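You operate a simulated robot arm through the tools that you are given. There is no shell and no other tool. Be economical: measure what you need, move in short steps, check, and stop when the job is done.

You are at the controls of a simulated two-armed robot. One attempt, no reset.

## Task
On the top of the folding table, fold the beige cloth in half.
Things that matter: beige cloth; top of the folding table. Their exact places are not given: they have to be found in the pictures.

Only the result counts: the job must be done as asked and must still hold three seconds after the hand-in. Knocking over, shifting, dropping, spilling or breaking anything else fails it. Flat cloth is picked up by pressing the open fingertips on it (5 to 10 N) and closing them slowly along it; thin cloth reads only 2 to 8 mm in the jaws.

## Robot
Two 7-joint arms with two-finger parallel grippers on one trunk, on a base that drives. Base frame: it is fixed to the floor where the robot stands at the start and does not move with it; the origin is under the middle of the robot, x ahead of it, y to its left, z up; the surface under the hand at the start is at about z = 0.74. Units: m, degrees, N and s.
The left shoulder is at the start at [0.03, 0.119, 0.86], the right one opposite. With the tool pointing down near the work surface each hand reaches from about 0.28 to 0.68 m from the robot's upright axis, wherever it stands, measured 20 degrees to its own side. Places, roughly: top of the folding table [0.6, -0.4, 0.7]. Payload 3.43 kg a hand.
Tool frame (each hand has its own): the origin (TCP) lies between the finger pads and is the grasp point; the fingertips stand 0.03 m ahead of it; z points along the fingers, y is the line along which they close. The gripper opens to 0.094 m. The fingers are 0.028 m wide and 0.01 m thick; the gripper's body (0.05 by 0.096 m) begins 0.055 m behind the TCP.
Orientation is told as [roll, pitch, yaw] about the base's x, y, z axes, in that order, counted from this pose: with the fingers straight down and closing along the base's y, the tool's x points along the base's -x, its y along +y and its z along -z.

## Interface
- The arms move only by the tool drive_tool. It takes "left_increments", "right_increments" or both (then of equal length, played together; a hand with none holds still); each is one flat list of numbers, 7 for each row, row after row: the opening in per cent of the stroke, from 0 (shut) to 100 (fully open), then the shift along the tool's x, y, z in units of 25 mm (1.0 is 25 mm), then the turn, a rotation vector about the tool's x, y, z in units of 8 degrees (1.0 is 8 degrees). In form: [grip, dx, dy, dz, wx, wy, wz, grip, dx, dy, dz, wx, wy, wz, ...]. A call has 1 to 10 rows; each row shifts and turns the commanded pose from where the row before left it, along the tool's axes as they then stand. A call with a number of a shift or a turn outside -1 to 1 is refused whole. A row lasts 0.2 s, in which the tool goes at most 0.05 m and 8.6 degrees; a call with a longer step from one row to the next is refused whole, and so is a gripper value outside its range. Where a pose cannot be reached the arm comes as near as it can. A force on the tool above 40 N (or 10 N above the force at the start of the call, whichever is more), or a blocked arm, ends the call early, and 0.2 s more pass. Each finger travels about 0.072 m/s and halts on what it meets, pressing with about 24 N; the grip force reading is that of the motor and also rises with nothing between the fingers. The clock runs only during rows and for 0.2 s after the last one: add rows that do not move to give the fingers time. The reply holds the time, the measured pose of the TCP, the force on the tool along the base axes, the opening and the grip force, in the units named above and with some noise, with the torque about the TCP (base axes, N m) and any sound that the robot's microphone picked up.
- Cameras (640 x 400 px; columns grow to the right, rows downward): "scene" is now at [0.0303, 0.0141, 1.5531]; the picture's right is [0.24, -0.97, 0.00], its down [-0.86, -0.21, -0.47] and it looks along [0.46, 0.11, -0.88] (base axes); focal length 288 px, centre (320, 200). "left" rides on the left gripper at [0.076, -0.014, -0.103] in its tool frame; the picture's right is [0.18, 0.98, 0.00], its down [-0.75, 0.14, -0.64] and it looks along [-0.63, 0.12, 0.77] (tool axes); focal length 243 px, centre (320, 200). "right" rides on the right gripper at [0.076, 0.014, -0.102] in its tool frame; the picture's right is [-0.18, 0.98, 0.00], its down [-0.75, -0.14, -0.64] and it looks along [-0.63, -0.12, 0.77] (tool axes); focal length 243 px, centre (320, 200).
- camera(camera): a new picture of that camera. It takes no simulated time.
- move_column(by): slides the trunk up (or, below 0, down) by that many m; the arms and the scene camera ride with it, the base frame stays. It gives what a move gives, with no picture.
- steer(legs): drives the robot by 1 to 6 legs, each [ahead, turn to the left] in m and degrees, along the robot's own axes; the way and the turn of a leg run together, so that a leg with both is an arc; at most 1.5 m and 180 degrees a leg. The arms and the cameras ride along, it lands a little off, and it stops where it bumps. It gives what a move gives.
- head_to(pan, tilt): turns the head with the scene camera to pan (to the left, within 143 degrees either way) and tilt (down, from -29 to 69), counted from straight ahead of the robot. It gives what a move gives.
- point_at(camera, pixels): for up to 12 pixels [column, row] of the newest picture of that camera ("zoom" is the newest enlarged one), the place [x, y, z] in the base frame of the surface seen there, good to about 0.002 m. It takes no simulated time.
- inspect(camera, box): a new picture of the part [left, top, right, bottom] of that camera's present view, enlarged. It takes no simulated time.
- job_done(): hands the job in; it is judged then, once.

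Go step by step. Measure first, check grasps and placings, and put right what went wrong. The budget is 80 turns and 58 pictures, counting those below and the enlarged ones. Unless the task says otherwise, let go and move clear before handing in, and close with one line.

The tools are called after "Request:" as name(argument=value, ...) on one line, values as JSON. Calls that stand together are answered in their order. drive_tool: Moves the arms, as the interface text tells. Its arguments: {"type":"object","properties":{"left_increments":{"type":"array","items":{"type":"number"}},"right_increments":{"type":"array","items":{"type":"number"}}},"required":[]} The other tools are called the same way: move_column (by) slides the trunk up or down; steer (legs) drives the base; head_to (pan, tilt) turns the head that bears the scene camera; camera (camera) takes a picture; point_at (camera, pixels) gives the place of the surface under pixels of a picture; inspect (camera, box) takes an enlarged picture of a part of a camera's view; job_done () hands the job in.

At the start:

```text
time_s: 0.0
left_ee_pos: [0.4403, 0.1644, 0.8981]
left_orientation: [-0.1, -0.1, 0.0]
left_contact_force: [0.3, -0.7, -0.1]
left_wrist_torque: [-0.01, -0.01, 0.03]
left_opening: 0.0939
left_finger_force: 0.0
right_ee_pos: [0.3457, -0.1136, 0.9156]
right_orientation: [0.0, 0.0, 0.0]
right_contact_force: [-0.1, 0.0, 0.1]
right_wrist_torque: [0.04, 0.02, 0.02]
right_opening: 0.0938
right_finger_force: 0.0
trunk travel left (down, up): [-0.125, 0.285]
robot x, y, heading: [0.0008, 0.0003, -0.1]
head pan, tilt: [13.7, 61.8]
```

scene: 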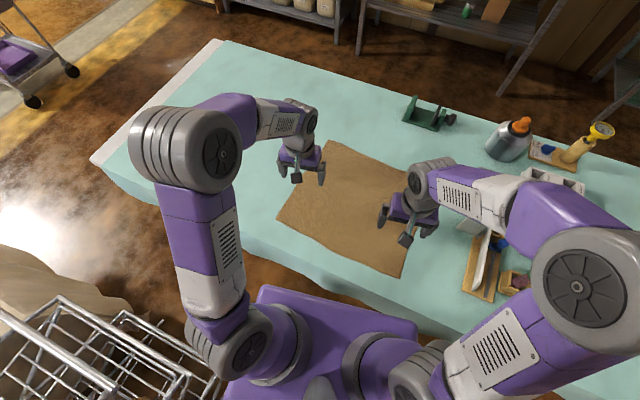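
right: 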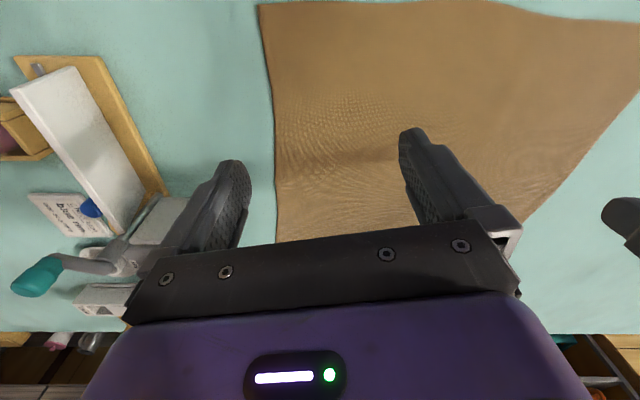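
left: 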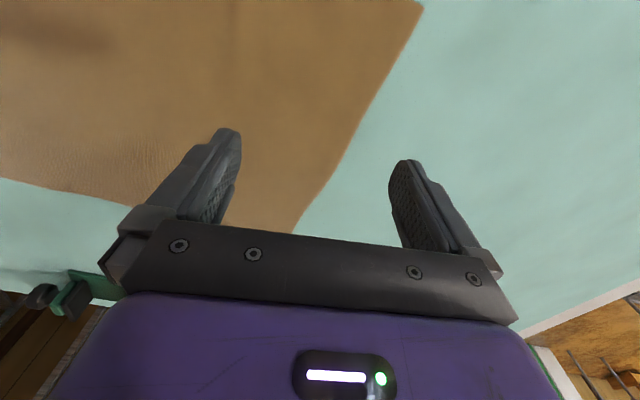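

The beige cloth shows corners near (337,141), (277,216) and (402,278) in the scene view, with the fourth hidden behind the right hand. I'll measure these.

Request:
point_at(camera="scene", pixels=[[337, 142], [279, 216], [401, 276], [408, 162], [345, 200], [430, 245], [250, 235], [405, 250], [380, 152]])

Request:
point_at(camera="right", pixels=[[262, 6], [276, 200], [277, 238], [510, 4], [525, 222], [638, 60], [160, 190], [480, 2]])

Request:
point_at(camera="left", pixels=[[422, 4], [292, 230], [100, 204], [5, 180], [345, 150]])

```text
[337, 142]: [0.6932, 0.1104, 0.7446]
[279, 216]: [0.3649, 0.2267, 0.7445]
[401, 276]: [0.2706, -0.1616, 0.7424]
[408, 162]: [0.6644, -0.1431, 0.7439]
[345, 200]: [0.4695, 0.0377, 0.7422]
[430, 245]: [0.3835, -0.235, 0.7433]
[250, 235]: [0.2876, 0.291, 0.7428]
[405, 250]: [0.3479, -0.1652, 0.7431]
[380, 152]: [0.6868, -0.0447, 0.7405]
```

```text
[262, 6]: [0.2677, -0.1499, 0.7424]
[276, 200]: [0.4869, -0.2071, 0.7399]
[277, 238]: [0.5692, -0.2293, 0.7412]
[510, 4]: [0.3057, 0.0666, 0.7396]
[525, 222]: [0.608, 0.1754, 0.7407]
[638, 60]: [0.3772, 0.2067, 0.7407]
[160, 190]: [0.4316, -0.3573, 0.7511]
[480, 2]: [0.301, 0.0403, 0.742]
```

```text
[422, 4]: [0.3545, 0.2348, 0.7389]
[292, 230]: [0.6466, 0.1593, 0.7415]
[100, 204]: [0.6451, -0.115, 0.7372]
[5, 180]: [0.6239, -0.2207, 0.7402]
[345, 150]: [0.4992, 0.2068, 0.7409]
```

The cloth is roughly 0.40 by 0.36 m, with its near edge at x ≈ 0.27–0.36 and its far edge at x ≈ 0.62–0.70. I plan to fold far edge to near edge, so first I'll check where the neighbouring objects are.

Request:
point_at(camera="scene", pixels=[[425, 110], [450, 120], [507, 145], [520, 124], [600, 130], [560, 180], [485, 265], [495, 240], [515, 283], [470, 225]])

Request:
drive_tool(left_increments=[40, -0.95, -0.1, 0.1, 0, 0, 0, 40, -0.95, -0.1, 0.1, 0, 0, 0, 40, -0.95, -0.1, 0.1, 0, 0, 0, 40, -0.95, -0.1, 0.1, 0, 0, 0, 40, -0.95, -0.1, 0.1, 0, 0, 0, 40, -0.95, -0.1, 0.1, 0, 0, 0, 40, -0.95, -0.1, 0.1, 0, 0, 0, 40, -0.95, -0.1, 0.1, 0, 0, 0])

```text
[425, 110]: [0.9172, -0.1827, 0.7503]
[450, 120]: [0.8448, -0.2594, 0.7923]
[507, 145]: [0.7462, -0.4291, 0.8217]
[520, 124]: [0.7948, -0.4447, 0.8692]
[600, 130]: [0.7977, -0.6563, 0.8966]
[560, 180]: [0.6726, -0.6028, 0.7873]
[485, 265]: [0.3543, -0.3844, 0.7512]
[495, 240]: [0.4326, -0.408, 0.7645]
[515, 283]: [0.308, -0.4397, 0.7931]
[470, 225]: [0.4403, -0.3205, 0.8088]
```

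```text
time_s: 1.8
left_ee_pos: [0.6323, 0.1436, 0.8768]
left_orientation: [0.0, 0.0, -0.1]
left_contact_force: [-0.7, -0.3, 0.1]
left_wrist_torque: [0.02, 0.01, -0.04]
left_opening: 0.0375
left_finger_force: 0.0
right_ee_pos: [0.345, -0.1132, 0.9148]
right_orientation: [0.0, 0.0, 0.0]
right_contact_force: [0.3, -0.1, -0.9]
right_wrist_torque: [-0.01, 0.02, 0.0]
right_opening: 0.0941
right_finger_force: 0.2
trunk travel left (down, up): [-0.125, 0.285]
robot x, y, heading: [0.0026, 0.0008, -0.0]
head pan, tilt: [13.7, 61.8]
```

The left hand is over the far-left area, and the objects are clear of the D corner. I'll move the right hand out over the far-right corner, then look.

Request:
drive_tool(right_increments=[40, -0.95, -0.35, 0.2, 0, 0, 0, 40, -0.95, -0.35, 0.2, 0, 0, 0, 40, -0.95, -0.35, 0.2, 0, 0, 0, 40, -0.95, -0.35, 0.2, 0, 0, 0, 40, -0.95, -0.35, 0.2, 0, 0, 0, 40, -0.95, -0.35, 0.2, 0, 0, 0, 40, -0.95, -0.35, 0.2, 0, 0, 0, 40, -0.95, -0.35, 0.2, 0, 0, 0, 40, -0.95, -0.35, 0.2, 0, 0, 0])

Request:
camera(camera="scene")

Request:
camera(camera="right")

Request:
camera(camera="left")

```text
time_s: 3.8
left_ee_pos: [0.6324, 0.143, 0.8776]
left_orientation: [0.1, 0.0, 0.0]
left_contact_force: [0.0, 1.2, 0.6]
left_wrist_torque: [-0.02, 0.0, 0.01]
left_opening: 0.0374
left_finger_force: 0.1
right_ee_pos: [0.5614, -0.1945, 0.8701]
right_orientation: [0.0, 0.0, 0.0]
right_contact_force: [0.7, 0.6, 0.1]
right_wrist_torque: [0.01, 0.01, -0.01]
right_opening: 0.0379
right_finger_force: 0.2
trunk travel left (down, up): [-0.125, 0.285]
robot x, y, heading: [0.0024, 0.0018, 0.0]
head pan, tilt: [13.7, 61.8]
```

```text
54 pictures are left
```

scene: 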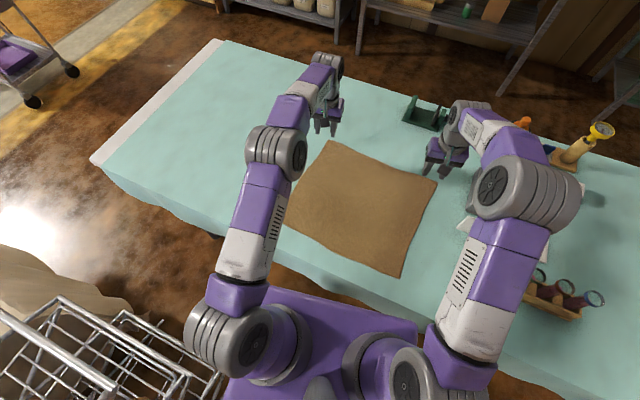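

```text
53 pictures are left
```

right: 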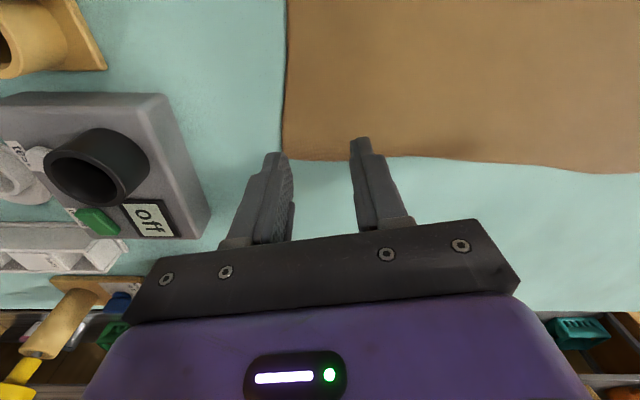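

```text
52 pictures are left
```

left: 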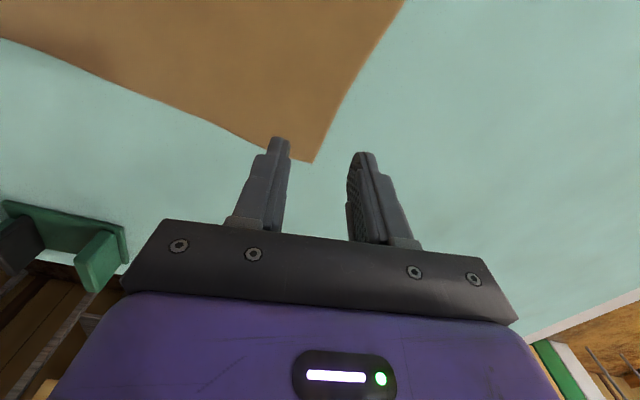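

All four corners are visible in the scene view now: (328,143), about (287,218), (401,276) and (437,183). I'll measure them exactly.

Request:
inspect(camera="scene", box=[260, 110, 480, 290])

Request:
point_at(camera="right", pixels=[[284, 157], [286, 4], [400, 156], [600, 171]])

Request:
point_at(camera="left", pixels=[[308, 160], [200, 115], [360, 75], [5, 38], [402, 4]])

Request:
point_at(camera="scene", pixels=[[329, 144], [401, 275], [436, 183], [380, 156], [345, 258], [421, 225]])

```text
2.22 times, centred on (370, 200) of scene
```

zoom: 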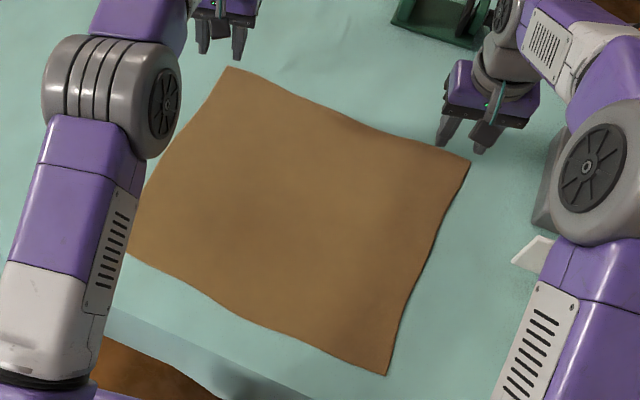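

```text
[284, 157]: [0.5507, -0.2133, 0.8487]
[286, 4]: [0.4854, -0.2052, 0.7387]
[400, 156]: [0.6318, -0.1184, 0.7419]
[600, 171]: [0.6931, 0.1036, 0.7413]
```

```text
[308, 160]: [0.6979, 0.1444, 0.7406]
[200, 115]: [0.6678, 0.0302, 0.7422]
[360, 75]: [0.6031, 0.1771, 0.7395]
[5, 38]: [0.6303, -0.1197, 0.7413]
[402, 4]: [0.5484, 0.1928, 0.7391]
```

```text
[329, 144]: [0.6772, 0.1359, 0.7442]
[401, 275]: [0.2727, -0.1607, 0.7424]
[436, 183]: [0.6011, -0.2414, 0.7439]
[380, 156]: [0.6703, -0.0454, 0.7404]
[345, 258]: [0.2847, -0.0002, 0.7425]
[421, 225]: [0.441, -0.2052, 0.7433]
```

Corner estimates are A (0.697, 0.144), B (0.36, 0.23), C (0.267, −0.157) and D (0.605, −0.241). I'll centre over points about 2 cm inside A and D and turn both grippers so they close across the far edge. I'm also checking the grey device beside the right hand.

Request:
point_at(camera="right", pixels=[[160, 110], [200, 200], [165, 225], [100, 150], [70, 30]])

Request:
drive_tool(left_increments=[27, -0.76, -0.34, 0, 0, 0, 0, 27, -0.76, -0.34, 0, 0, 0, 0, 27, 0, 0, 0, 0, 0, -1, 27, 0, 0, 0, 0, 0, -1, 27, 0, 0, 0, 0, 0, -1, 27, 0, 0, 0, 0, 0, -1, 27, 0, 0, 0, 0, 0, -1, 27, 0, 0, 0, 0, 0, -1, 27, 0, 0, 0, 0, 0, -1, 27, 0, 0, 0, 0, 0, -1], right_increments=[27, -0.56, -0.31, 0, 0, 0, 0, 27, -0.56, -0.31, 0, 0, 0, 0, 27, 0, 0, 0, 0, 0, -1, 27, 0, 0, 0, 0, 0, -1, 27, 0, 0, 0, 0, 0, -1, 27, 0, 0, 0, 0, 0, -1, 27, 0, 0, 0, 0, 0, -1, 27, 0, 0, 0, 0, 0, -1, 27, 0, 0, 0, 0, 0, -1, 27, 0, 0, 0, 0, 0, -1])

```text
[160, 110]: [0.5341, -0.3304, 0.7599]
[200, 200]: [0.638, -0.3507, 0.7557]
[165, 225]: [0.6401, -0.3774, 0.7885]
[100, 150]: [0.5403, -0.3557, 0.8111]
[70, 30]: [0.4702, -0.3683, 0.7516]
```

```text
time_s: 6.0
left_ee_pos: [0.6475, 0.1349, 0.8783]
left_orientation: [-0.2, -0.1, 64.1]
left_contact_force: [-0.3, 0.3, -0.2]
left_wrist_torque: [0.02, 0.01, 0.01]
left_opening: 0.0255
left_finger_force: 0.1
left hand out of reach, approached as far as the arm can: row 2
right_ee_pos: [0.5868, -0.2097, 0.8704]
right_orientation: [0.0, 0.0, 64.1]
right_contact_force: [-0.5, 0.5, -1.0]
right_wrist_torque: [-0.05, 0.02, 0.01]
right_opening: 0.0256
right_finger_force: 0.1
trunk travel left (down, up): [-0.125, 0.285]
robot x, y, heading: [0.0026, 0.0011, 0.1]
head pan, tilt: [13.7, 61.8]
```

The left arm ran out of reach at x = 0.648. Raising the trunk brings the shoulder closer to wrist height, which extends the reach at the table.

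Request:
move_column(by=0.1)

```text
time_s: 7.3
left_ee_pos: [0.6496, 0.1352, 0.9769]
left_orientation: [0.0, 0.0, 63.9]
left_contact_force: [-1.1, 0.1, 0.4]
left_wrist_torque: [0.02, 0.05, 0.03]
left_opening: 0.0254
left_finger_force: 0.1
right_ee_pos: [0.5883, -0.2091, 0.9702]
right_orientation: [0.0, -0.1, 64.0]
right_contact_force: [0.1, -0.1, 0.1]
right_wrist_torque: [0.02, 0.04, 0.0]
right_opening: 0.0256
right_finger_force: 0.1
trunk travel left (down, up): [-0.225, 0.185]
robot x, y, heading: [-0.0004, 0.0011, -0.2]
head pan, tilt: [13.7, 61.8]
```

Next I finish the 11.5° turn and descend to about z = 0.80.

Request:
drive_tool(left_increments=[27, 0, 0, 0, 0, 0, -0.72, 27, 0, 0, 0, 0, 0, -0.72, 27, 0, 0, 0.9, 0, 0, 0, 27, 0, 0, 0.9, 0, 0, 0, 27, 0, 0, 0.9, 0, 0, 0, 27, 0, 0, 0.9, 0, 0, 0, 27, 0, 0, 0.9, 0, 0, 0, 27, 0, 0, 0.9, 0, 0, 0, 27, 0, 0, 0.9, 0, 0, 0, 27, 0, 0, 0.7, 0, 0, 0], right_increments=[27, 0, 0, 0, 0, 0, -0.72, 27, 0, 0, 0, 0, 0, -0.72, 27, 0, 0, 0.9, 0, 0, 0, 27, 0, 0, 0.9, 0, 0, 0, 27, 0, 0, 0.9, 0, 0, 0, 27, 0, 0, 0.9, 0, 0, 0, 27, 0, 0, 0.9, 0, 0, 0, 27, 0, 0, 0.9, 0, 0, 0, 27, 0, 0, 0.9, 0, 0, 0, 27, 0, 0, 0.4, 0, 0, 0])

Request:
camera(camera="left")

Request:
camera(camera="right")

```text
time_s: 9.5
left_ee_pos: [0.6422, 0.1362, 0.8051]
left_orientation: [-0.1, -0.1, 75.5]
left_contact_force: [-0.5, 0.8, -0.3]
left_wrist_torque: [0.01, -0.02, -0.02]
left_opening: 0.0253
left_finger_force: 0.0
left hand out of reach, approached as far as the arm can: row 10
right_ee_pos: [0.5876, -0.208, 0.8016]
right_orientation: [-0.1, -0.1, 75.4]
right_contact_force: [-0.1, 0.6, 0.1]
right_wrist_torque: [-0.02, 0.0, 0.0]
right_opening: 0.0251
right_finger_force: 0.0
trunk travel left (down, up): [-0.225, 0.185]
robot x, y, heading: [0.003, 0.0017, -0.2]
head pan, tilt: [13.7, 61.8]
```

```text
50 pictures are left
```

left: 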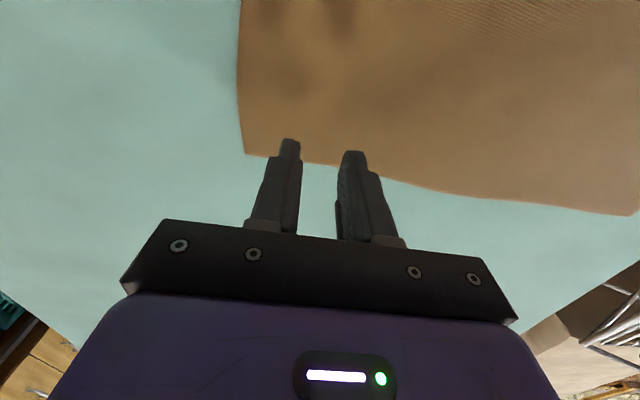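

```text
49 pictures are left
```

right: 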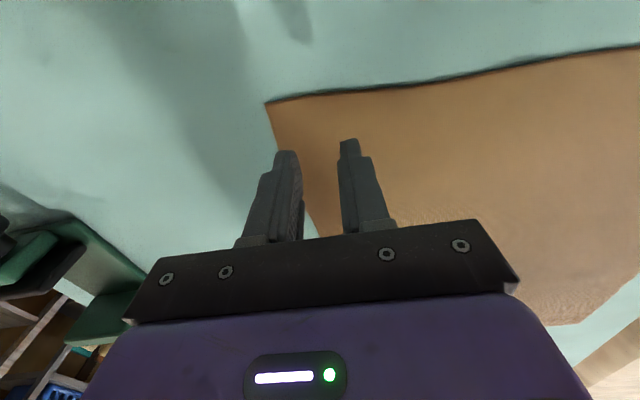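

The left arm stops about 2.5 cm short of corner A. I'll lift the hands and look down between the robot and the table edge to see whether the base can turn or nudge forward.

Request:
drive_tool(left_increments=[27, 0, 0, -1, 0, 0, 0, 27, 0, 0, -1, 0, 0, 0, 27, 0, 0, -1, 0, 0, 0, 27, 0, 0, -1, 0, 0, 0], right_increments=[27, 0, 0, -1, 0, 0, 0, 27, 0, 0, -1, 0, 0, 0, 27, 0, 0, -1, 0, 0, 0, 27, 0, 0, -1, 0, 0, 0])

Request:
head_to(pan=0, tilt=69)

Request:
camera(camera="scene")

```text
time_s: 10.5
left_ee_pos: [0.6431, 0.1342, 0.9038]
left_orientation: [-0.1, 0.0, 75.6]
left_contact_force: [0.0, 0.9, 0.3]
left_wrist_torque: [0.0, 0.02, 0.02]
left_opening: 0.0255
left_finger_force: 0.0
right_ee_pos: [0.5864, -0.2083, 0.9034]
right_orientation: [-0.1, 0.0, 75.6]
right_contact_force: [-0.5, -0.1, -0.6]
right_wrist_torque: [-0.01, -0.05, 0.05]
right_opening: 0.0255
right_finger_force: 0.1
trunk travel left (down, up): [-0.225, 0.185]
robot x, y, heading: [-0.0027, -0.0008, -0.2]
head pan, tilt: [13.7, 61.8]
```

```text
time_s: 11.3
left_ee_pos: [0.6431, 0.1352, 0.9038]
left_orientation: [-0.2, -0.1, 75.5]
left_contact_force: [1.2, 0.1, 1.1]
left_wrist_torque: [0.0, 0.01, 0.0]
left_opening: 0.0255
left_finger_force: 0.2
right_ee_pos: [0.5851, -0.2092, 0.9018]
right_orientation: [0.0, -0.1, 75.6]
right_contact_force: [0.3, -0.6, 0.0]
right_wrist_torque: [0.0, 0.0, 0.01]
right_opening: 0.0253
right_finger_force: 0.0
trunk travel left (down, up): [-0.225, 0.185]
robot x, y, heading: [0.0007, 0.0004, 0.2]
head pan, tilt: [0.0, 68.8]
```

```text
48 pictures are left
```

scene: 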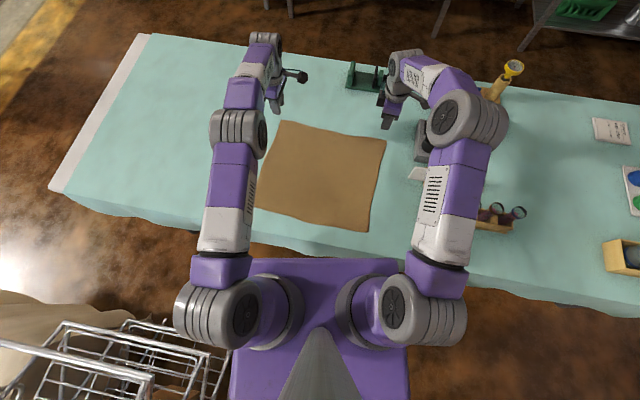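

The purple front edge is near row 260 and the table edge is just above it. I'll measure the gap.

Request:
point_at(camera="scene", pixels=[[330, 263], [330, 256], [280, 250], [370, 255], [375, 262], [300, 248], [285, 123], [384, 141], [366, 231], [262, 212]])

Request:
inspect(camera="scene", box=[240, 220, 420, 300])

```text
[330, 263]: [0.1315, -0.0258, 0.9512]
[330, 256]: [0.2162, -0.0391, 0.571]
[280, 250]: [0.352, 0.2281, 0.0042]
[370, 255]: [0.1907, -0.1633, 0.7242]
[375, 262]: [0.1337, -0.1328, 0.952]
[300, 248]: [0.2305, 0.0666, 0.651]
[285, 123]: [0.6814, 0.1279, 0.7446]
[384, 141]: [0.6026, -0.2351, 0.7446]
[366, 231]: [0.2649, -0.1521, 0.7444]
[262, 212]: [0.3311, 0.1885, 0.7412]
```

```text
3.56 times, centred on (330, 260) of scene
```

zoom: 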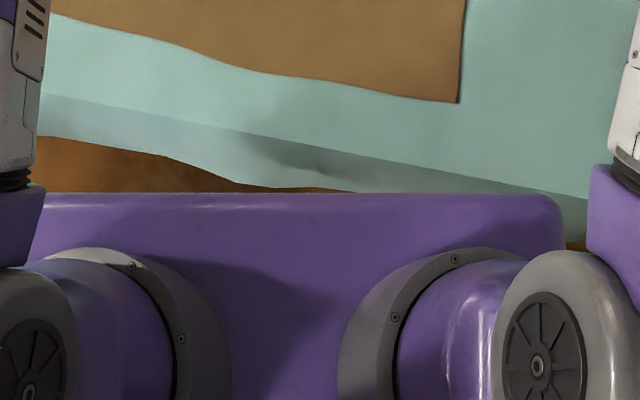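

The table and cloth are both turned about 14°, and there are 6–9 cm of gap. I'll turn the robot −14° to square up and creep 3 cm ahead. The hands, with tips at z ≈ 0.87, clear the neighbouring objects.

Request:
steer(legs=[[0, -14], [0.03, 0]])

```text
time_s: 13.0
left_ee_pos: [0.6867, -0.0313, 0.9041]
left_orientation: [0.1, 0.0, 61.6]
left_contact_force: [-0.2, 0.8, -0.8]
left_wrist_torque: [-0.03, 0.02, -0.01]
left_opening: 0.0254
left_finger_force: 0.1
right_ee_pos: [0.5483, -0.3509, 0.9017]
right_orientation: [0.1, 0.0, 61.6]
right_contact_force: [-0.9, -0.5, -0.1]
right_wrist_torque: [-0.02, 0.03, -0.02]
right_opening: 0.0252
right_finger_force: 0.0
trunk travel left (down, up): [-0.225, 0.185]
robot x, y, heading: [0.0276, -0.0101, -14.3]
head pan, tilt: [0.0, 68.8]
```

The base landed well. I'm moving both hands back over A and D, restoring the closing direction and coming partway down.

Request:
drive_tool(left_increments=[27, -0.873, 0.587, 0, 0, 0, 0, 27, -0.873, 0.587, 0, 0, 0, 0, 27, -0.873, 0.587, 0, 0, 0, 0, 27, -0.873, 0.587, 0, 0, 0, 0, 27, -0.873, 0.587, 0, 0, 0, 0, 27, -0.873, 0.587, 0, 0, 0, 0, 27, 0, 0, 0.9, 0, 0, -0.87, 27, 0, 0, 0.9, 0, 0, -0.87, 27, 0, 0, 0.9, 0, 0, 0, 27, 0, 0, 0.9, 0, 0, 0], right_increments=[27, -0.957, 0.207, 0, 0, 0, 0, 27, -0.957, 0.207, 0, 0, 0, 0, 27, -0.957, 0.207, 0, 0, 0, 0, 27, -0.957, 0.207, 0, 0, 0, 0, 27, -0.957, 0.207, 0, 0, 0, 0, 27, -0.957, 0.207, 0, 0, 0, 0, 27, 0, 0, 0.9, 0, 0, -0.87, 27, 0, 0, 0.9, 0, 0, -0.87, 27, 0, 0, 0.9, 0, 0, 0, 27, 0, 0, 0.9, 0, 0, 0])

Request:
camera(camera="left")

Request:
camera(camera="right")

Request:
camera(camera="scene")

```text
time_s: 15.2
left_ee_pos: [0.6723, 0.1248, 0.8128]
left_orientation: [-0.1, 0.0, 75.6]
left_contact_force: [0.2, -0.2, 0.9]
left_wrist_torque: [-0.01, 0.01, 0.04]
left_opening: 0.0255
left_finger_force: 0.1
right_ee_pos: [0.5877, -0.2104, 0.8132]
right_orientation: [0.0, 0.0, 75.6]
right_contact_force: [0.2, -0.6, 0.1]
right_wrist_torque: [0.01, 0.02, 0.01]
right_opening: 0.0255
right_finger_force: 0.0
trunk travel left (down, up): [-0.225, 0.185]
robot x, y, heading: [0.0288, -0.0069, -13.8]
head pan, tilt: [0.0, 68.8]
```

```text
46 pictures are left
```

left: 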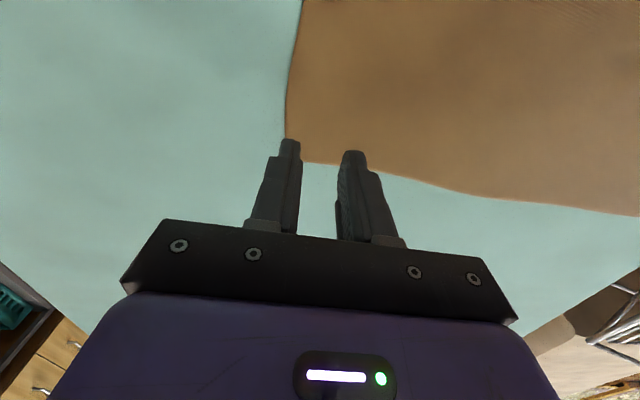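

```text
45 pictures are left
```

right: 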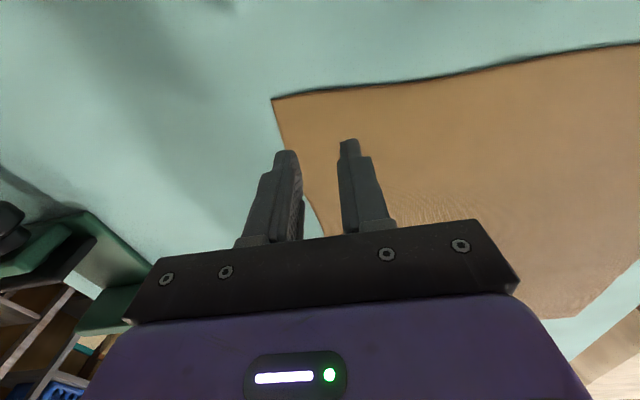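

```text
44 pictures are left
```

scene: 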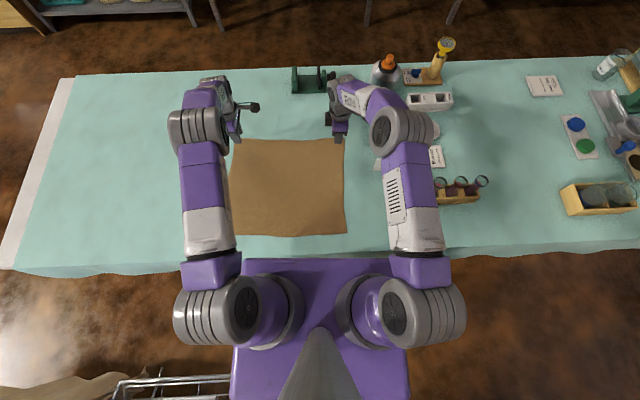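

The pictures put the TCP points about 2.6–2.8 cm inside the far edge, and roughly 2.5 cm inside the side edges. I'll shift 5 mm outward and descend nearly to contact.

Request:
drive_tool(left_increments=[27, 0, -0.15, 0.5, 0, 0, 0, 27, 0, 0, 0.5, 0, 0, 0, 27, 0, 0, 0.5, 0, 0, 0, 27, 0, 0, 0.1, 0, 0, 0], right_increments=[27, 0, -0.2, 0.5, 0, 0, 0, 27, 0, 0, 0.5, 0, 0, 0, 27, 0, 0, 0.5, 0, 0, 0, 27, 0, 0, 0.1, 0, 0, 0])

```text
time_s: 16.2
left_ee_pos: [0.6746, 0.1246, 0.7742]
left_orientation: [-0.1, 0.0, 75.5]
left_contact_force: [0.1, 0.0, -0.4]
left_wrist_torque: [-0.01, 0.0, 0.02]
left_opening: 0.0255
left_finger_force: 0.1
right_ee_pos: [0.5932, -0.2117, 0.772]
right_orientation: [0.1, 0.0, 75.7]
right_contact_force: [0.0, -0.1, 0.3]
right_wrist_torque: [-0.02, -0.03, -0.01]
right_opening: 0.0253
right_finger_force: 0.0
trunk travel left (down, up): [-0.225, 0.185]
robot x, y, heading: [0.0268, -0.006, -13.9]
head pan, tilt: [0.0, 68.8]
```

Still no contact. I'll press down in small steps.

Request:
drive_tool(left_increments=[27, 0, 0, 0.1, 0, 0, 0, 27, 0, 0, 0.05, 0, 0, 0], right_increments=[27, 0, 0, 0.1, 0, 0, 0, 27, 0, 0, 0.05, 0, 0, 0])

```text
time_s: 16.8
left_ee_pos: [0.6748, 0.1245, 0.7717]
left_orientation: [-0.3, 0.0, 75.5]
left_contact_force: [1.3, -0.6, 3.5]
left_wrist_torque: [-0.02, -0.06, 0.02]
left_opening: 0.0252
left_finger_force: 0.1
right_ee_pos: [0.5923, -0.2109, 0.7714]
right_orientation: [-0.1, 0.1, 75.4]
right_contact_force: [-3.6, 0.1, 16.9]
right_wrist_torque: [-0.09, 0.17, -0.01]
right_opening: 0.0253
right_finger_force: 0.0
trunk travel left (down, up): [-0.225, 0.185]
robot x, y, heading: [0.0263, -0.0053, -13.9]
head pan, tilt: [0.0, 68.8]
```

Left reads 3.5 N and right 16.9 N. I'm trimming both to about 8 N.

Request:
drive_tool(left_increments=[27, 0, 0, 0.02, 0, 0, 0, 27, 0, 0, 0, 0, 0, 0], right_increments=[27, 0, 0, -0.04, 0, 0, 0, 27, 0, 0, 0, 0, 0, 0])

```text
time_s: 17.4
left_ee_pos: [0.6736, 0.1245, 0.7722]
left_orientation: [-0.4, -0.1, 75.5]
left_contact_force: [1.2, -0.2, 11.4]
left_wrist_torque: [0.02, -0.04, -0.01]
left_opening: 0.0254
left_finger_force: 0.1
right_ee_pos: [0.5931, -0.2127, 0.7715]
right_orientation: [-0.2, 0.0, 75.5]
right_contact_force: [1.8, -1.3, 11.9]
right_wrist_torque: [-0.08, -0.02, 0.01]
right_opening: 0.0252
right_finger_force: 0.1
trunk travel left (down, up): [-0.225, 0.185]
robot x, y, heading: [0.0289, -0.007, -13.9]
head pan, tilt: [0.0, 68.8]
```

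Both read about 11 N, so I back off slightly and close slowly.

Request:
drive_tool(left_increments=[27, 0, 0, -0.01, 0, 0, 0, 24, 0, 0, 0, 0, 0, 0, 20, 0, 0, 0, 0, 0, 0, 16, 0, 0, 0, 0, 0, 0, 12, 0, 0, 0, 0, 0, 0, 8, 0, 0, 0, 0, 0, 0, 4, 0, 0, 0, 0, 0, 0, 0, 0, 0, 0, 0, 0, 0, 0, 0, 0, 0, 0, 0, 0, 0, 0, 0, 0, 0, 0, 0], right_increments=[27, 0, 0, -0.01, 0, 0, 0, 24, 0, 0, 0, 0, 0, 0, 20, 0, 0, 0, 0, 0, 0, 16, 0, 0, 0, 0, 0, 0, 12, 0, 0, 0, 0, 0, 0, 8, 0, 0, 0, 0, 0, 0, 4, 0, 0, 0, 0, 0, 0, 0, 0, 0, 0, 0, 0, 0, 0, 0, 0, 0, 0, 0, 0, 0, 0, 0, 0, 0, 0, 0])

Request:
camera(camera="left")

Request:
camera(camera="right")

```text
time_s: 19.6
left_ee_pos: [0.6742, 0.1243, 0.7715]
left_orientation: [-0.3, -0.1, 75.4]
left_contact_force: [1.6, -3.0, 14.4]
left_wrist_torque: [-0.05, -0.1, 0.06]
left_opening: 0.0022
left_finger_force: 24.0
right_ee_pos: [0.5917, -0.2123, 0.7703]
right_orientation: [-0.3, 0.0, 75.4]
right_contact_force: [2.8, -0.5, 13.9]
right_wrist_torque: [-0.08, -0.15, 0.01]
right_opening: 0.0002
right_finger_force: 23.3
trunk travel left (down, up): [-0.225, 0.185]
robot x, y, heading: [0.0302, -0.0043, -14.0]
head pan, tilt: [0.0, 68.8]
```

```text
43 pictures are left
```

left: 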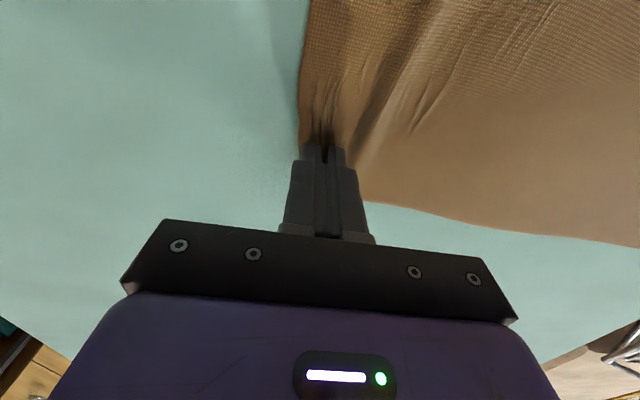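

```text
42 pictures are left
```

right: 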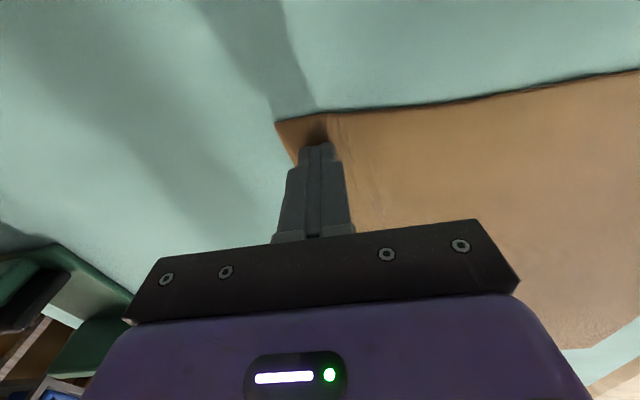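

The left hand has the cloth at 2.2 mm, but the right reads 0.2 mm and missed. I'll lift the right slightly, reopen it wider, press again and retry.

Request:
drive_tool(right_increments=[0, 0, 0, -0.4, 0, 0, 0, 36, 0, 0.15, 0, 0, 0, 0, 36, 0, 0, 0, 0, 0, 0, 36, 0, 0, 0, 0, 0, 0, 36, 0, 0, 0.36, 0, 0, 0, 36, 0, 0, 0, 0, 0, 0], left_increments=[0, 0, 0, -0.04, 0, 0, 0, 0, 0, 0, 0, 0, 0, 0, 0, 0, 0, 0, 0, 0, 0, 0, 0, 0, 0, 0, 0, 0, 0, 0, 0, 0, 0, 0, 0, 0, 0, 0, 0, 0, 0, 0])

Request:
camera(camera="right")

```text
time_s: 21.0
left_ee_pos: [0.6748, 0.1236, 0.7714]
left_orientation: [-0.2, 0.0, 75.6]
left_contact_force: [0.0, -2.0, 11.5]
left_wrist_torque: [-0.09, -0.02, 0.07]
left_opening: 0.0022
left_finger_force: 24.0
right_ee_pos: [0.5886, -0.2109, 0.7717]
right_orientation: [-0.1, 0.0, 75.4]
right_contact_force: [-2.5, 0.6, 2.6]
right_wrist_torque: [0.01, 0.01, -0.03]
right_opening: 0.0339
right_finger_force: 0.1
trunk travel left (down, up): [-0.225, 0.185]
robot x, y, heading: [0.0284, -0.0038, -14.0]
head pan, tilt: [0.0, 68.8]
```

```text
41 pictures are left
```

right: 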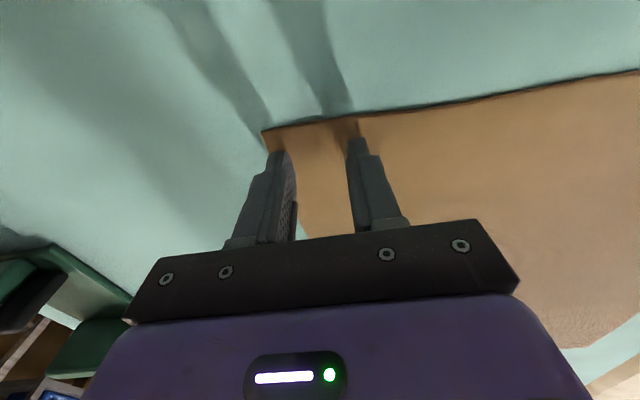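

Both right fingertips are on the cloth with a 2.6 N reading. I'll press a bit more and close slowly.

Request:
drive_tool(right_increments=[36, 0, 0, 0.03, 0, 0, 0, 32, 0, 0, 0, 0, 0, 0, 28, 0, 0, 0, 0, 0, 0, 24, 0, 0, 0, 0, 0, 0, 20, 0, 0, 0, 0, 0, 0, 16, 0, 0, 0, 0, 0, 0, 12, 0, 0, 0, 0, 0, 0, 8, 0, 0, 0, 0, 0, 0])

Request:
camera(camera="right")

```text
time_s: 22.8
left_ee_pos: [0.6744, 0.125, 0.7704]
left_orientation: [-0.2, -0.1, 75.6]
left_contact_force: [1.5, -3.8, 6.0]
left_wrist_torque: [-0.08, -0.01, 0.02]
left_opening: 0.0024
left_finger_force: 24.1
right_ee_pos: [0.5898, -0.2111, 0.771]
right_orientation: [-0.2, 0.0, 75.5]
right_contact_force: [-0.6, -1.2, 14.1]
right_wrist_torque: [-0.04, 0.04, 0.0]
right_opening: 0.0063
right_finger_force: 0.1
trunk travel left (down, up): [-0.225, 0.185]
robot x, y, heading: [0.027, -0.0072, -14.2]
head pan, tilt: [0.0, 68.8]
```

```text
40 pictures are left
```

right: 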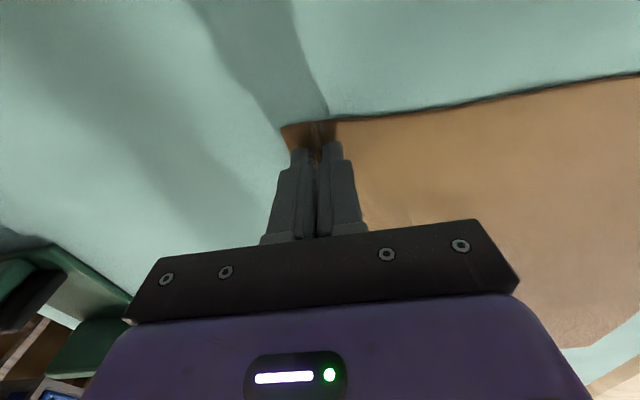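

There may be a small ridge between the fingers at about (318,150). I'll finish closing.

Request:
drive_tool(right_increments=[4, 0, 0, 0, 0, 0, 0, 0, 0, 0, 0, 0, 0, 0, 0, 0, 0, 0, 0, 0, 0, 0, 0, 0, 0, 0, 0, 0])

Request:
inspect(camera="right", box=[220, 60, 420, 220])

```text
time_s: 23.8
left_ee_pos: [0.6739, 0.1255, 0.771]
left_orientation: [-0.2, 0.0, 75.5]
left_contact_force: [0.7, -1.8, 3.5]
left_wrist_torque: [-0.07, -0.05, -0.03]
left_opening: 0.0021
left_finger_force: 23.6
right_ee_pos: [0.5884, -0.2104, 0.7717]
right_orientation: [-0.1, -0.1, 75.5]
right_contact_force: [-4.7, 0.8, 17.4]
right_wrist_torque: [-0.03, 0.09, -0.01]
right_opening: 0.0024
right_finger_force: 23.9
trunk travel left (down, up): [-0.225, 0.185]
robot x, y, heading: [0.0294, -0.0084, -13.9]
head pan, tilt: [0.0, 68.8]
```

```text
2.50 times, centred on (320, 140) of right
```

zoom: 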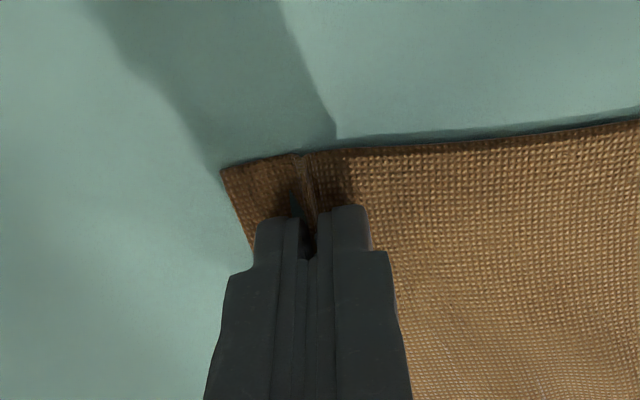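

Both jaws now read 2.1–2.4 mm, so both are holding. I'll lift both together a little and check.

Request:
drive_tool(left_increments=[0, 0, 0, -0.4, 0, 0, 0, 0, 0, 0.1, -0.5, 0, 0, 0, 0, 0, 0.2, -0.6, 0, 0, 0], right_increments=[0, 0, 0, -0.4, 0, 0, 0, 0, 0, 0.1, -0.5, 0, 0, 0, 0, 0, 0.2, -0.6, 0, 0, 0])

Request:
camera(camera="scene")

Request:
camera(camera="right")

Request:
camera(camera="left")

```text
time_s: 24.6
left_ee_pos: [0.6665, 0.1266, 0.8095]
left_orientation: [-0.1, 0.0, 75.4]
left_contact_force: [-0.3, -0.1, 0.1]
left_wrist_torque: [-0.03, 0.03, 0.0]
left_opening: 0.0021
left_finger_force: 24.1
right_ee_pos: [0.5821, -0.2083, 0.8085]
right_orientation: [0.1, 0.0, 75.5]
right_contact_force: [-0.2, 2.2, -0.6]
right_wrist_torque: [0.01, -0.03, -0.02]
right_opening: 0.0023
right_finger_force: 23.7
trunk travel left (down, up): [-0.225, 0.185]
robot x, y, heading: [0.029, -0.0037, -14.0]
head pan, tilt: [0.0, 68.8]
```

```text
38 pictures are left
```

scene: 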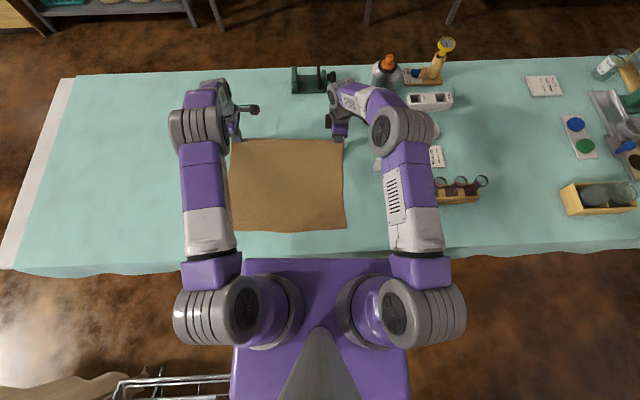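

```text
37 pictures are left
```

right: 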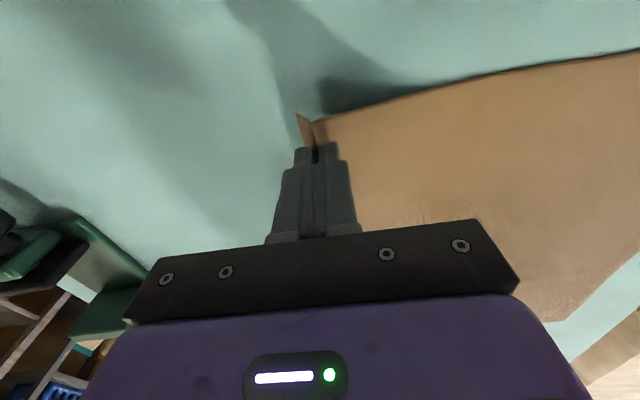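

```text
36 pictures are left
```

left: 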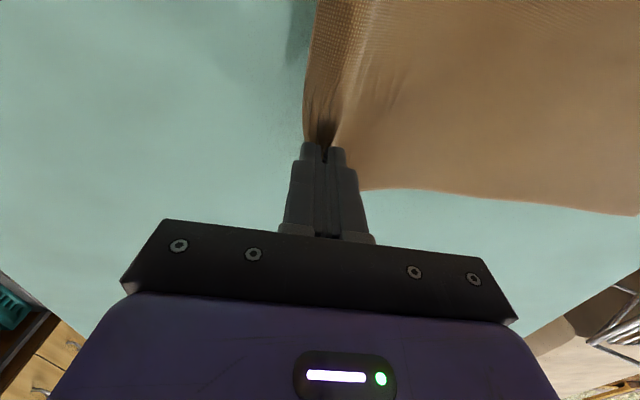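

Both corners are lifted cleanly. Before folding I'll measure the near edge in case it shifted.

Request:
point_at(camera="scene", pixels=[[345, 227], [290, 231], [240, 231], [344, 210], [341, 150], [240, 145]])

Request:
inspect(camera="scene", box=[200, 120, 370, 250])

```text
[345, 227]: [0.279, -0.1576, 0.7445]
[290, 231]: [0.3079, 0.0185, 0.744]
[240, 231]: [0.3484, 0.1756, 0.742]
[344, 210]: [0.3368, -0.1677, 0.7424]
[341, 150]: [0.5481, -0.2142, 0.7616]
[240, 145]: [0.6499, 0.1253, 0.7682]
```

```text
3.08 times, centred on (285, 185) of scene
```

zoom: 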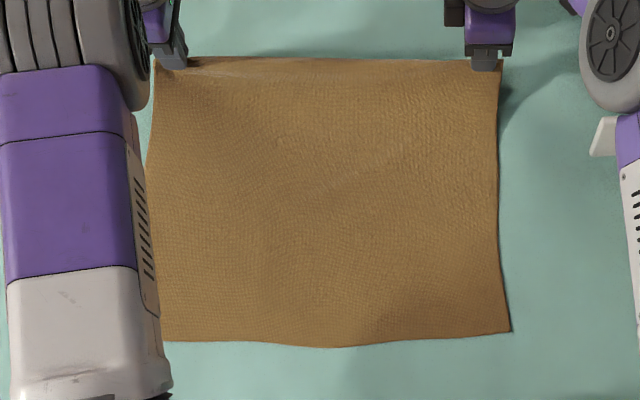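

The near edge sits about 0.29–0.30 m back along the fold direction. I'm now carrying both corners together along an arc towards it.

Request:
drive_tool(left_increments=[0, 0, 0.4, -0.8, 0, 0, 0, 0, 0, 0.4, -0.72, 0, 0, 0, 0, 0, 0.6, -0.8, 0, 0, 0, 0, 0, 0.8, -0.72, 0, 0, 0, 0, 0, 0.96, -0.56, 0, 0, 0, 0, 0, 0.96, -0.32, 0, 0, 0, 0, 0, 0.96, -0.16, 0, 0, 0, 0, 0, 0.96, 0, 0, 0, 0, 0, 0, 0.96, 0.24, 0, 0, 0, 0, 0, 0.96, 0.56, 0, 0, 0], right_increments=[0, 0, 0.4, -0.8, 0, 0, 0, 0, 0, 0.4, -0.72, 0, 0, 0, 0, 0, 0.6, -0.8, 0, 0, 0, 0, 0, 0.8, -0.72, 0, 0, 0, 0, 0, 0.96, -0.56, 0, 0, 0, 0, 0, 0.96, -0.32, 0, 0, 0, 0, 0, 0.96, -0.16, 0, 0, 0, 0, 0, 0.96, 0, 0, 0, 0, 0, 0, 0.96, 0.24, 0, 0, 0, 0, 0, 0.96, 0.56, 0, 0, 0])

Request:
camera(camera="scene")

Request:
camera(camera="right")

```text
time_s: 26.8
left_ee_pos: [0.4716, 0.1777, 0.89]
left_orientation: [-0.2, -0.1, 75.5]
left_contact_force: [-0.5, 0.0, -0.7]
left_wrist_torque: [-0.04, -0.01, 0.02]
left_opening: 0.0024
left_finger_force: 23.4
right_ee_pos: [0.3896, -0.1575, 0.8899]
right_orientation: [-0.1, 0.1, 75.5]
right_contact_force: [0.2, 1.0, -0.2]
right_wrist_torque: [0.02, -0.01, 0.01]
right_opening: 0.0022
right_finger_force: 24.1
trunk travel left (down, up): [-0.225, 0.185]
robot x, y, heading: [0.0275, -0.0054, -14.0]
head pan, tilt: [0.0, 68.8]
```

```text
34 pictures are left
```

scene: 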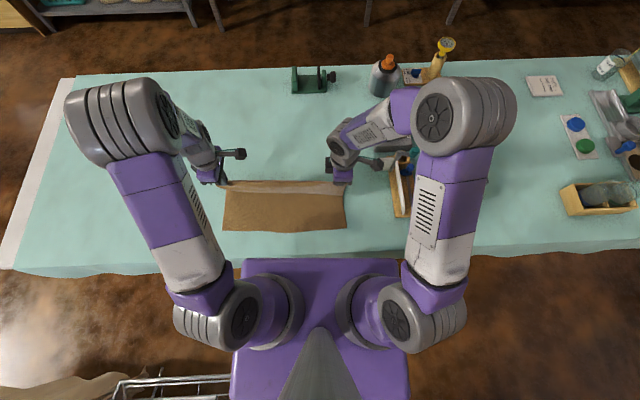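

```text
33 pictures are left
```

right: 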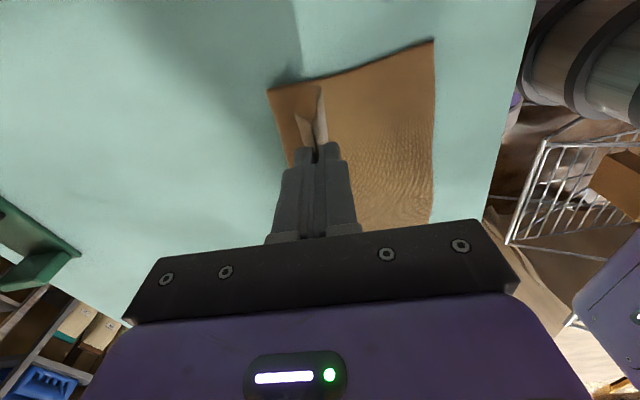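

The cloth hangs cleanly and the lower half hasn't moved. I continue down the second half of the arc.

Request:
drive_tool(left_increments=[0, 0, 0.88, 0.72, 0, 0, 0, 0, 0, 0.8, 0.88, 0, 0, 0, 0, 0, 0.72, 0.88, 0, 0, 0, 0, 0, 0.56, 0.72, 0, 0, 0, 0, 0, 0.48, 0.4, 0, 0, 0, 0, 0, 0.3, 0.2, 0, 0, 0], right_increments=[0, 0, 0.83, 0.72, 0, 0, 0, 0, 0, 0.75, 0.88, 0, 0, 0, 0, 0, 0.68, 0.88, 0, 0, 0, 0, 0, 0.52, 0.72, 0, 0, 0, 0, 0, 0.45, 0.4, 0, 0, 0, 0, 0, 0.3, 0.2, 0, 0, 0])

Request:
inspect(camera="scene", box=[200, 140, 380, 260])

Request:
camera(camera="right")

Request:
camera(camera="left")

```text
time_s: 28.2
left_ee_pos: [0.3835, 0.2007, 0.7948]
left_orientation: [-0.2, 0.1, 75.5]
left_contact_force: [0.5, -0.5, -0.5]
left_wrist_torque: [-0.02, -0.02, 0.01]
left_opening: 0.002
left_finger_force: 24.2
right_ee_pos: [0.3049, -0.1358, 0.794]
right_orientation: [0.0, 0.0, 75.4]
right_contact_force: [0.0, 0.5, 0.6]
right_wrist_torque: [-0.01, -0.02, 0.0]
right_opening: 0.0025
right_finger_force: 23.5
trunk travel left (down, up): [-0.225, 0.185]
robot x, y, heading: [0.0311, -0.0085, -14.0]
head pan, tilt: [0.0, 68.8]
```

```text
3.33 times, centred on (290, 200) of scene
```

zoom: 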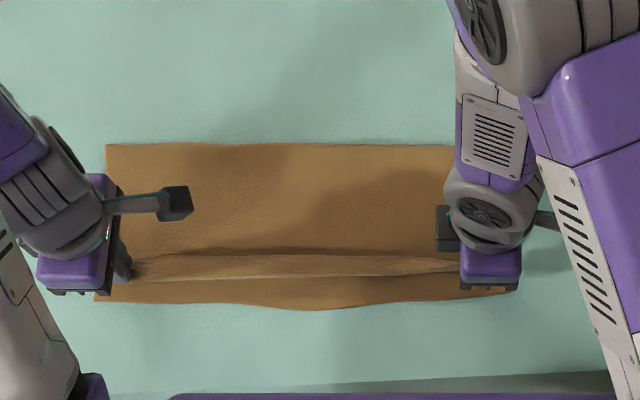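

```text
31 pictures are left
```

right: 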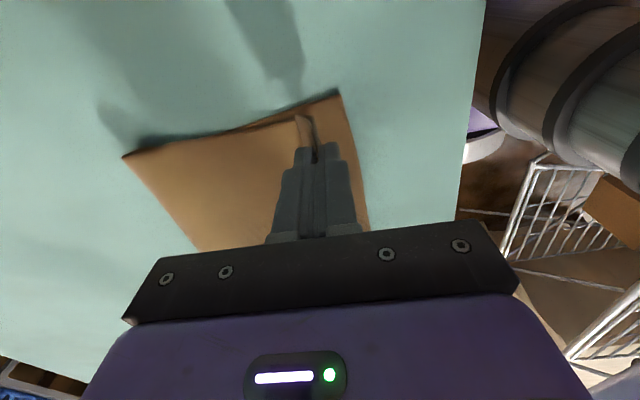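

```text
30 pictures are left
```

left: 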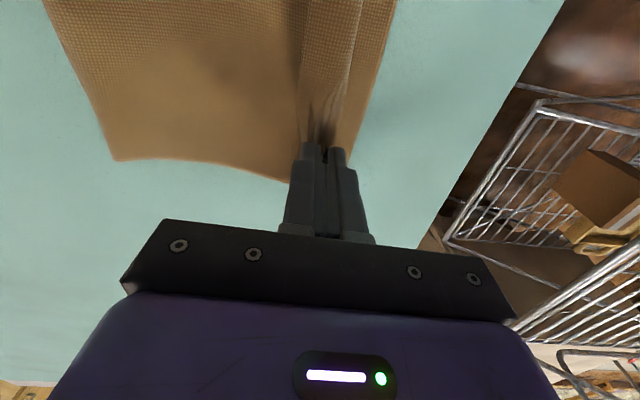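

The fold is well aligned. The ridge runs across zoom rows 255–275, with a small hem tipped back on top and about 1.8 cm of lower layer still showing. I'll move 1 cm further towards the near edge, lower, then open while shifting nearer so the far fingers don't drag the hem back.

Request:
drive_tool(left_increments=[0, 0, 0.25, 0, 0, 0, 0, 0, 0, 0.2, 0.2, 0, 0, 0, 0, 0, 0, 0, 0, 0, 0, 8, 0, 0.15, 0, 0, 0, 0, 16, 0, 0.15, 0, 0, 0, 0, 24, 0, 0.15, 0, 0, 0, 0, 24, 0, 0, 0, 0, 0, 0], right_increments=[0, 0, 0.25, 0, 0, 0, 0, 0, 0, 0.2, 0.2, 0, 0, 0, 0, 0, 0, 0, 0, 0, 0, 8, 0, 0.15, 0, 0, 0, 0, 16, 0, 0.15, 0, 0, 0, 0, 24, 0, 0.15, 0, 0, 0, 0, 24, 0, 0, 0, 0, 0, 0])

Request:
inspect(camera="scene", box=[200, 140, 380, 260])

Request:
inspect(camera="right", box=[180, 50, 440, 250])

Request:
inspect(camera="left", box=[180, 0, 460, 220])

```text
time_s: 29.8
left_ee_pos: [0.3623, 0.207, 0.7893]
left_orientation: [-0.2, 0.0, 75.5]
left_contact_force: [0.0, 0.3, 0.6]
left_wrist_torque: [0.04, 0.0, -0.04]
left_opening: 0.0228
left_finger_force: 0.0
right_ee_pos: [0.2821, -0.1315, 0.789]
right_orientation: [0.0, 0.1, 75.5]
right_contact_force: [1.0, 0.5, -0.2]
right_wrist_torque: [0.0, -0.01, 0.03]
right_opening: 0.0227
right_finger_force: 0.1
trunk travel left (down, up): [-0.225, 0.185]
robot x, y, heading: [0.0276, -0.007, -13.8]
head pan, tilt: [0.0, 68.8]
```

```text
3.33 times, centred on (290, 200) of scene
```

zoom: 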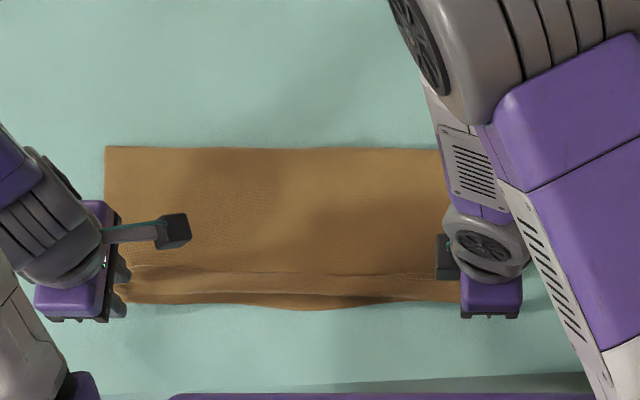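

```text
2.00 times, centred on (310, 150) of right
```

zoom: 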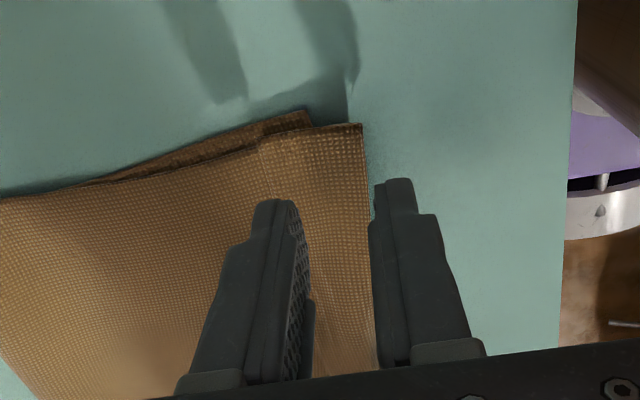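

```text
1.82 times, centred on (320, 110) of left
```

zoom: 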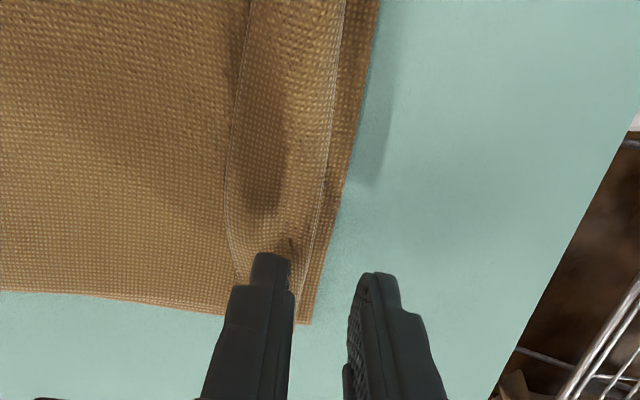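

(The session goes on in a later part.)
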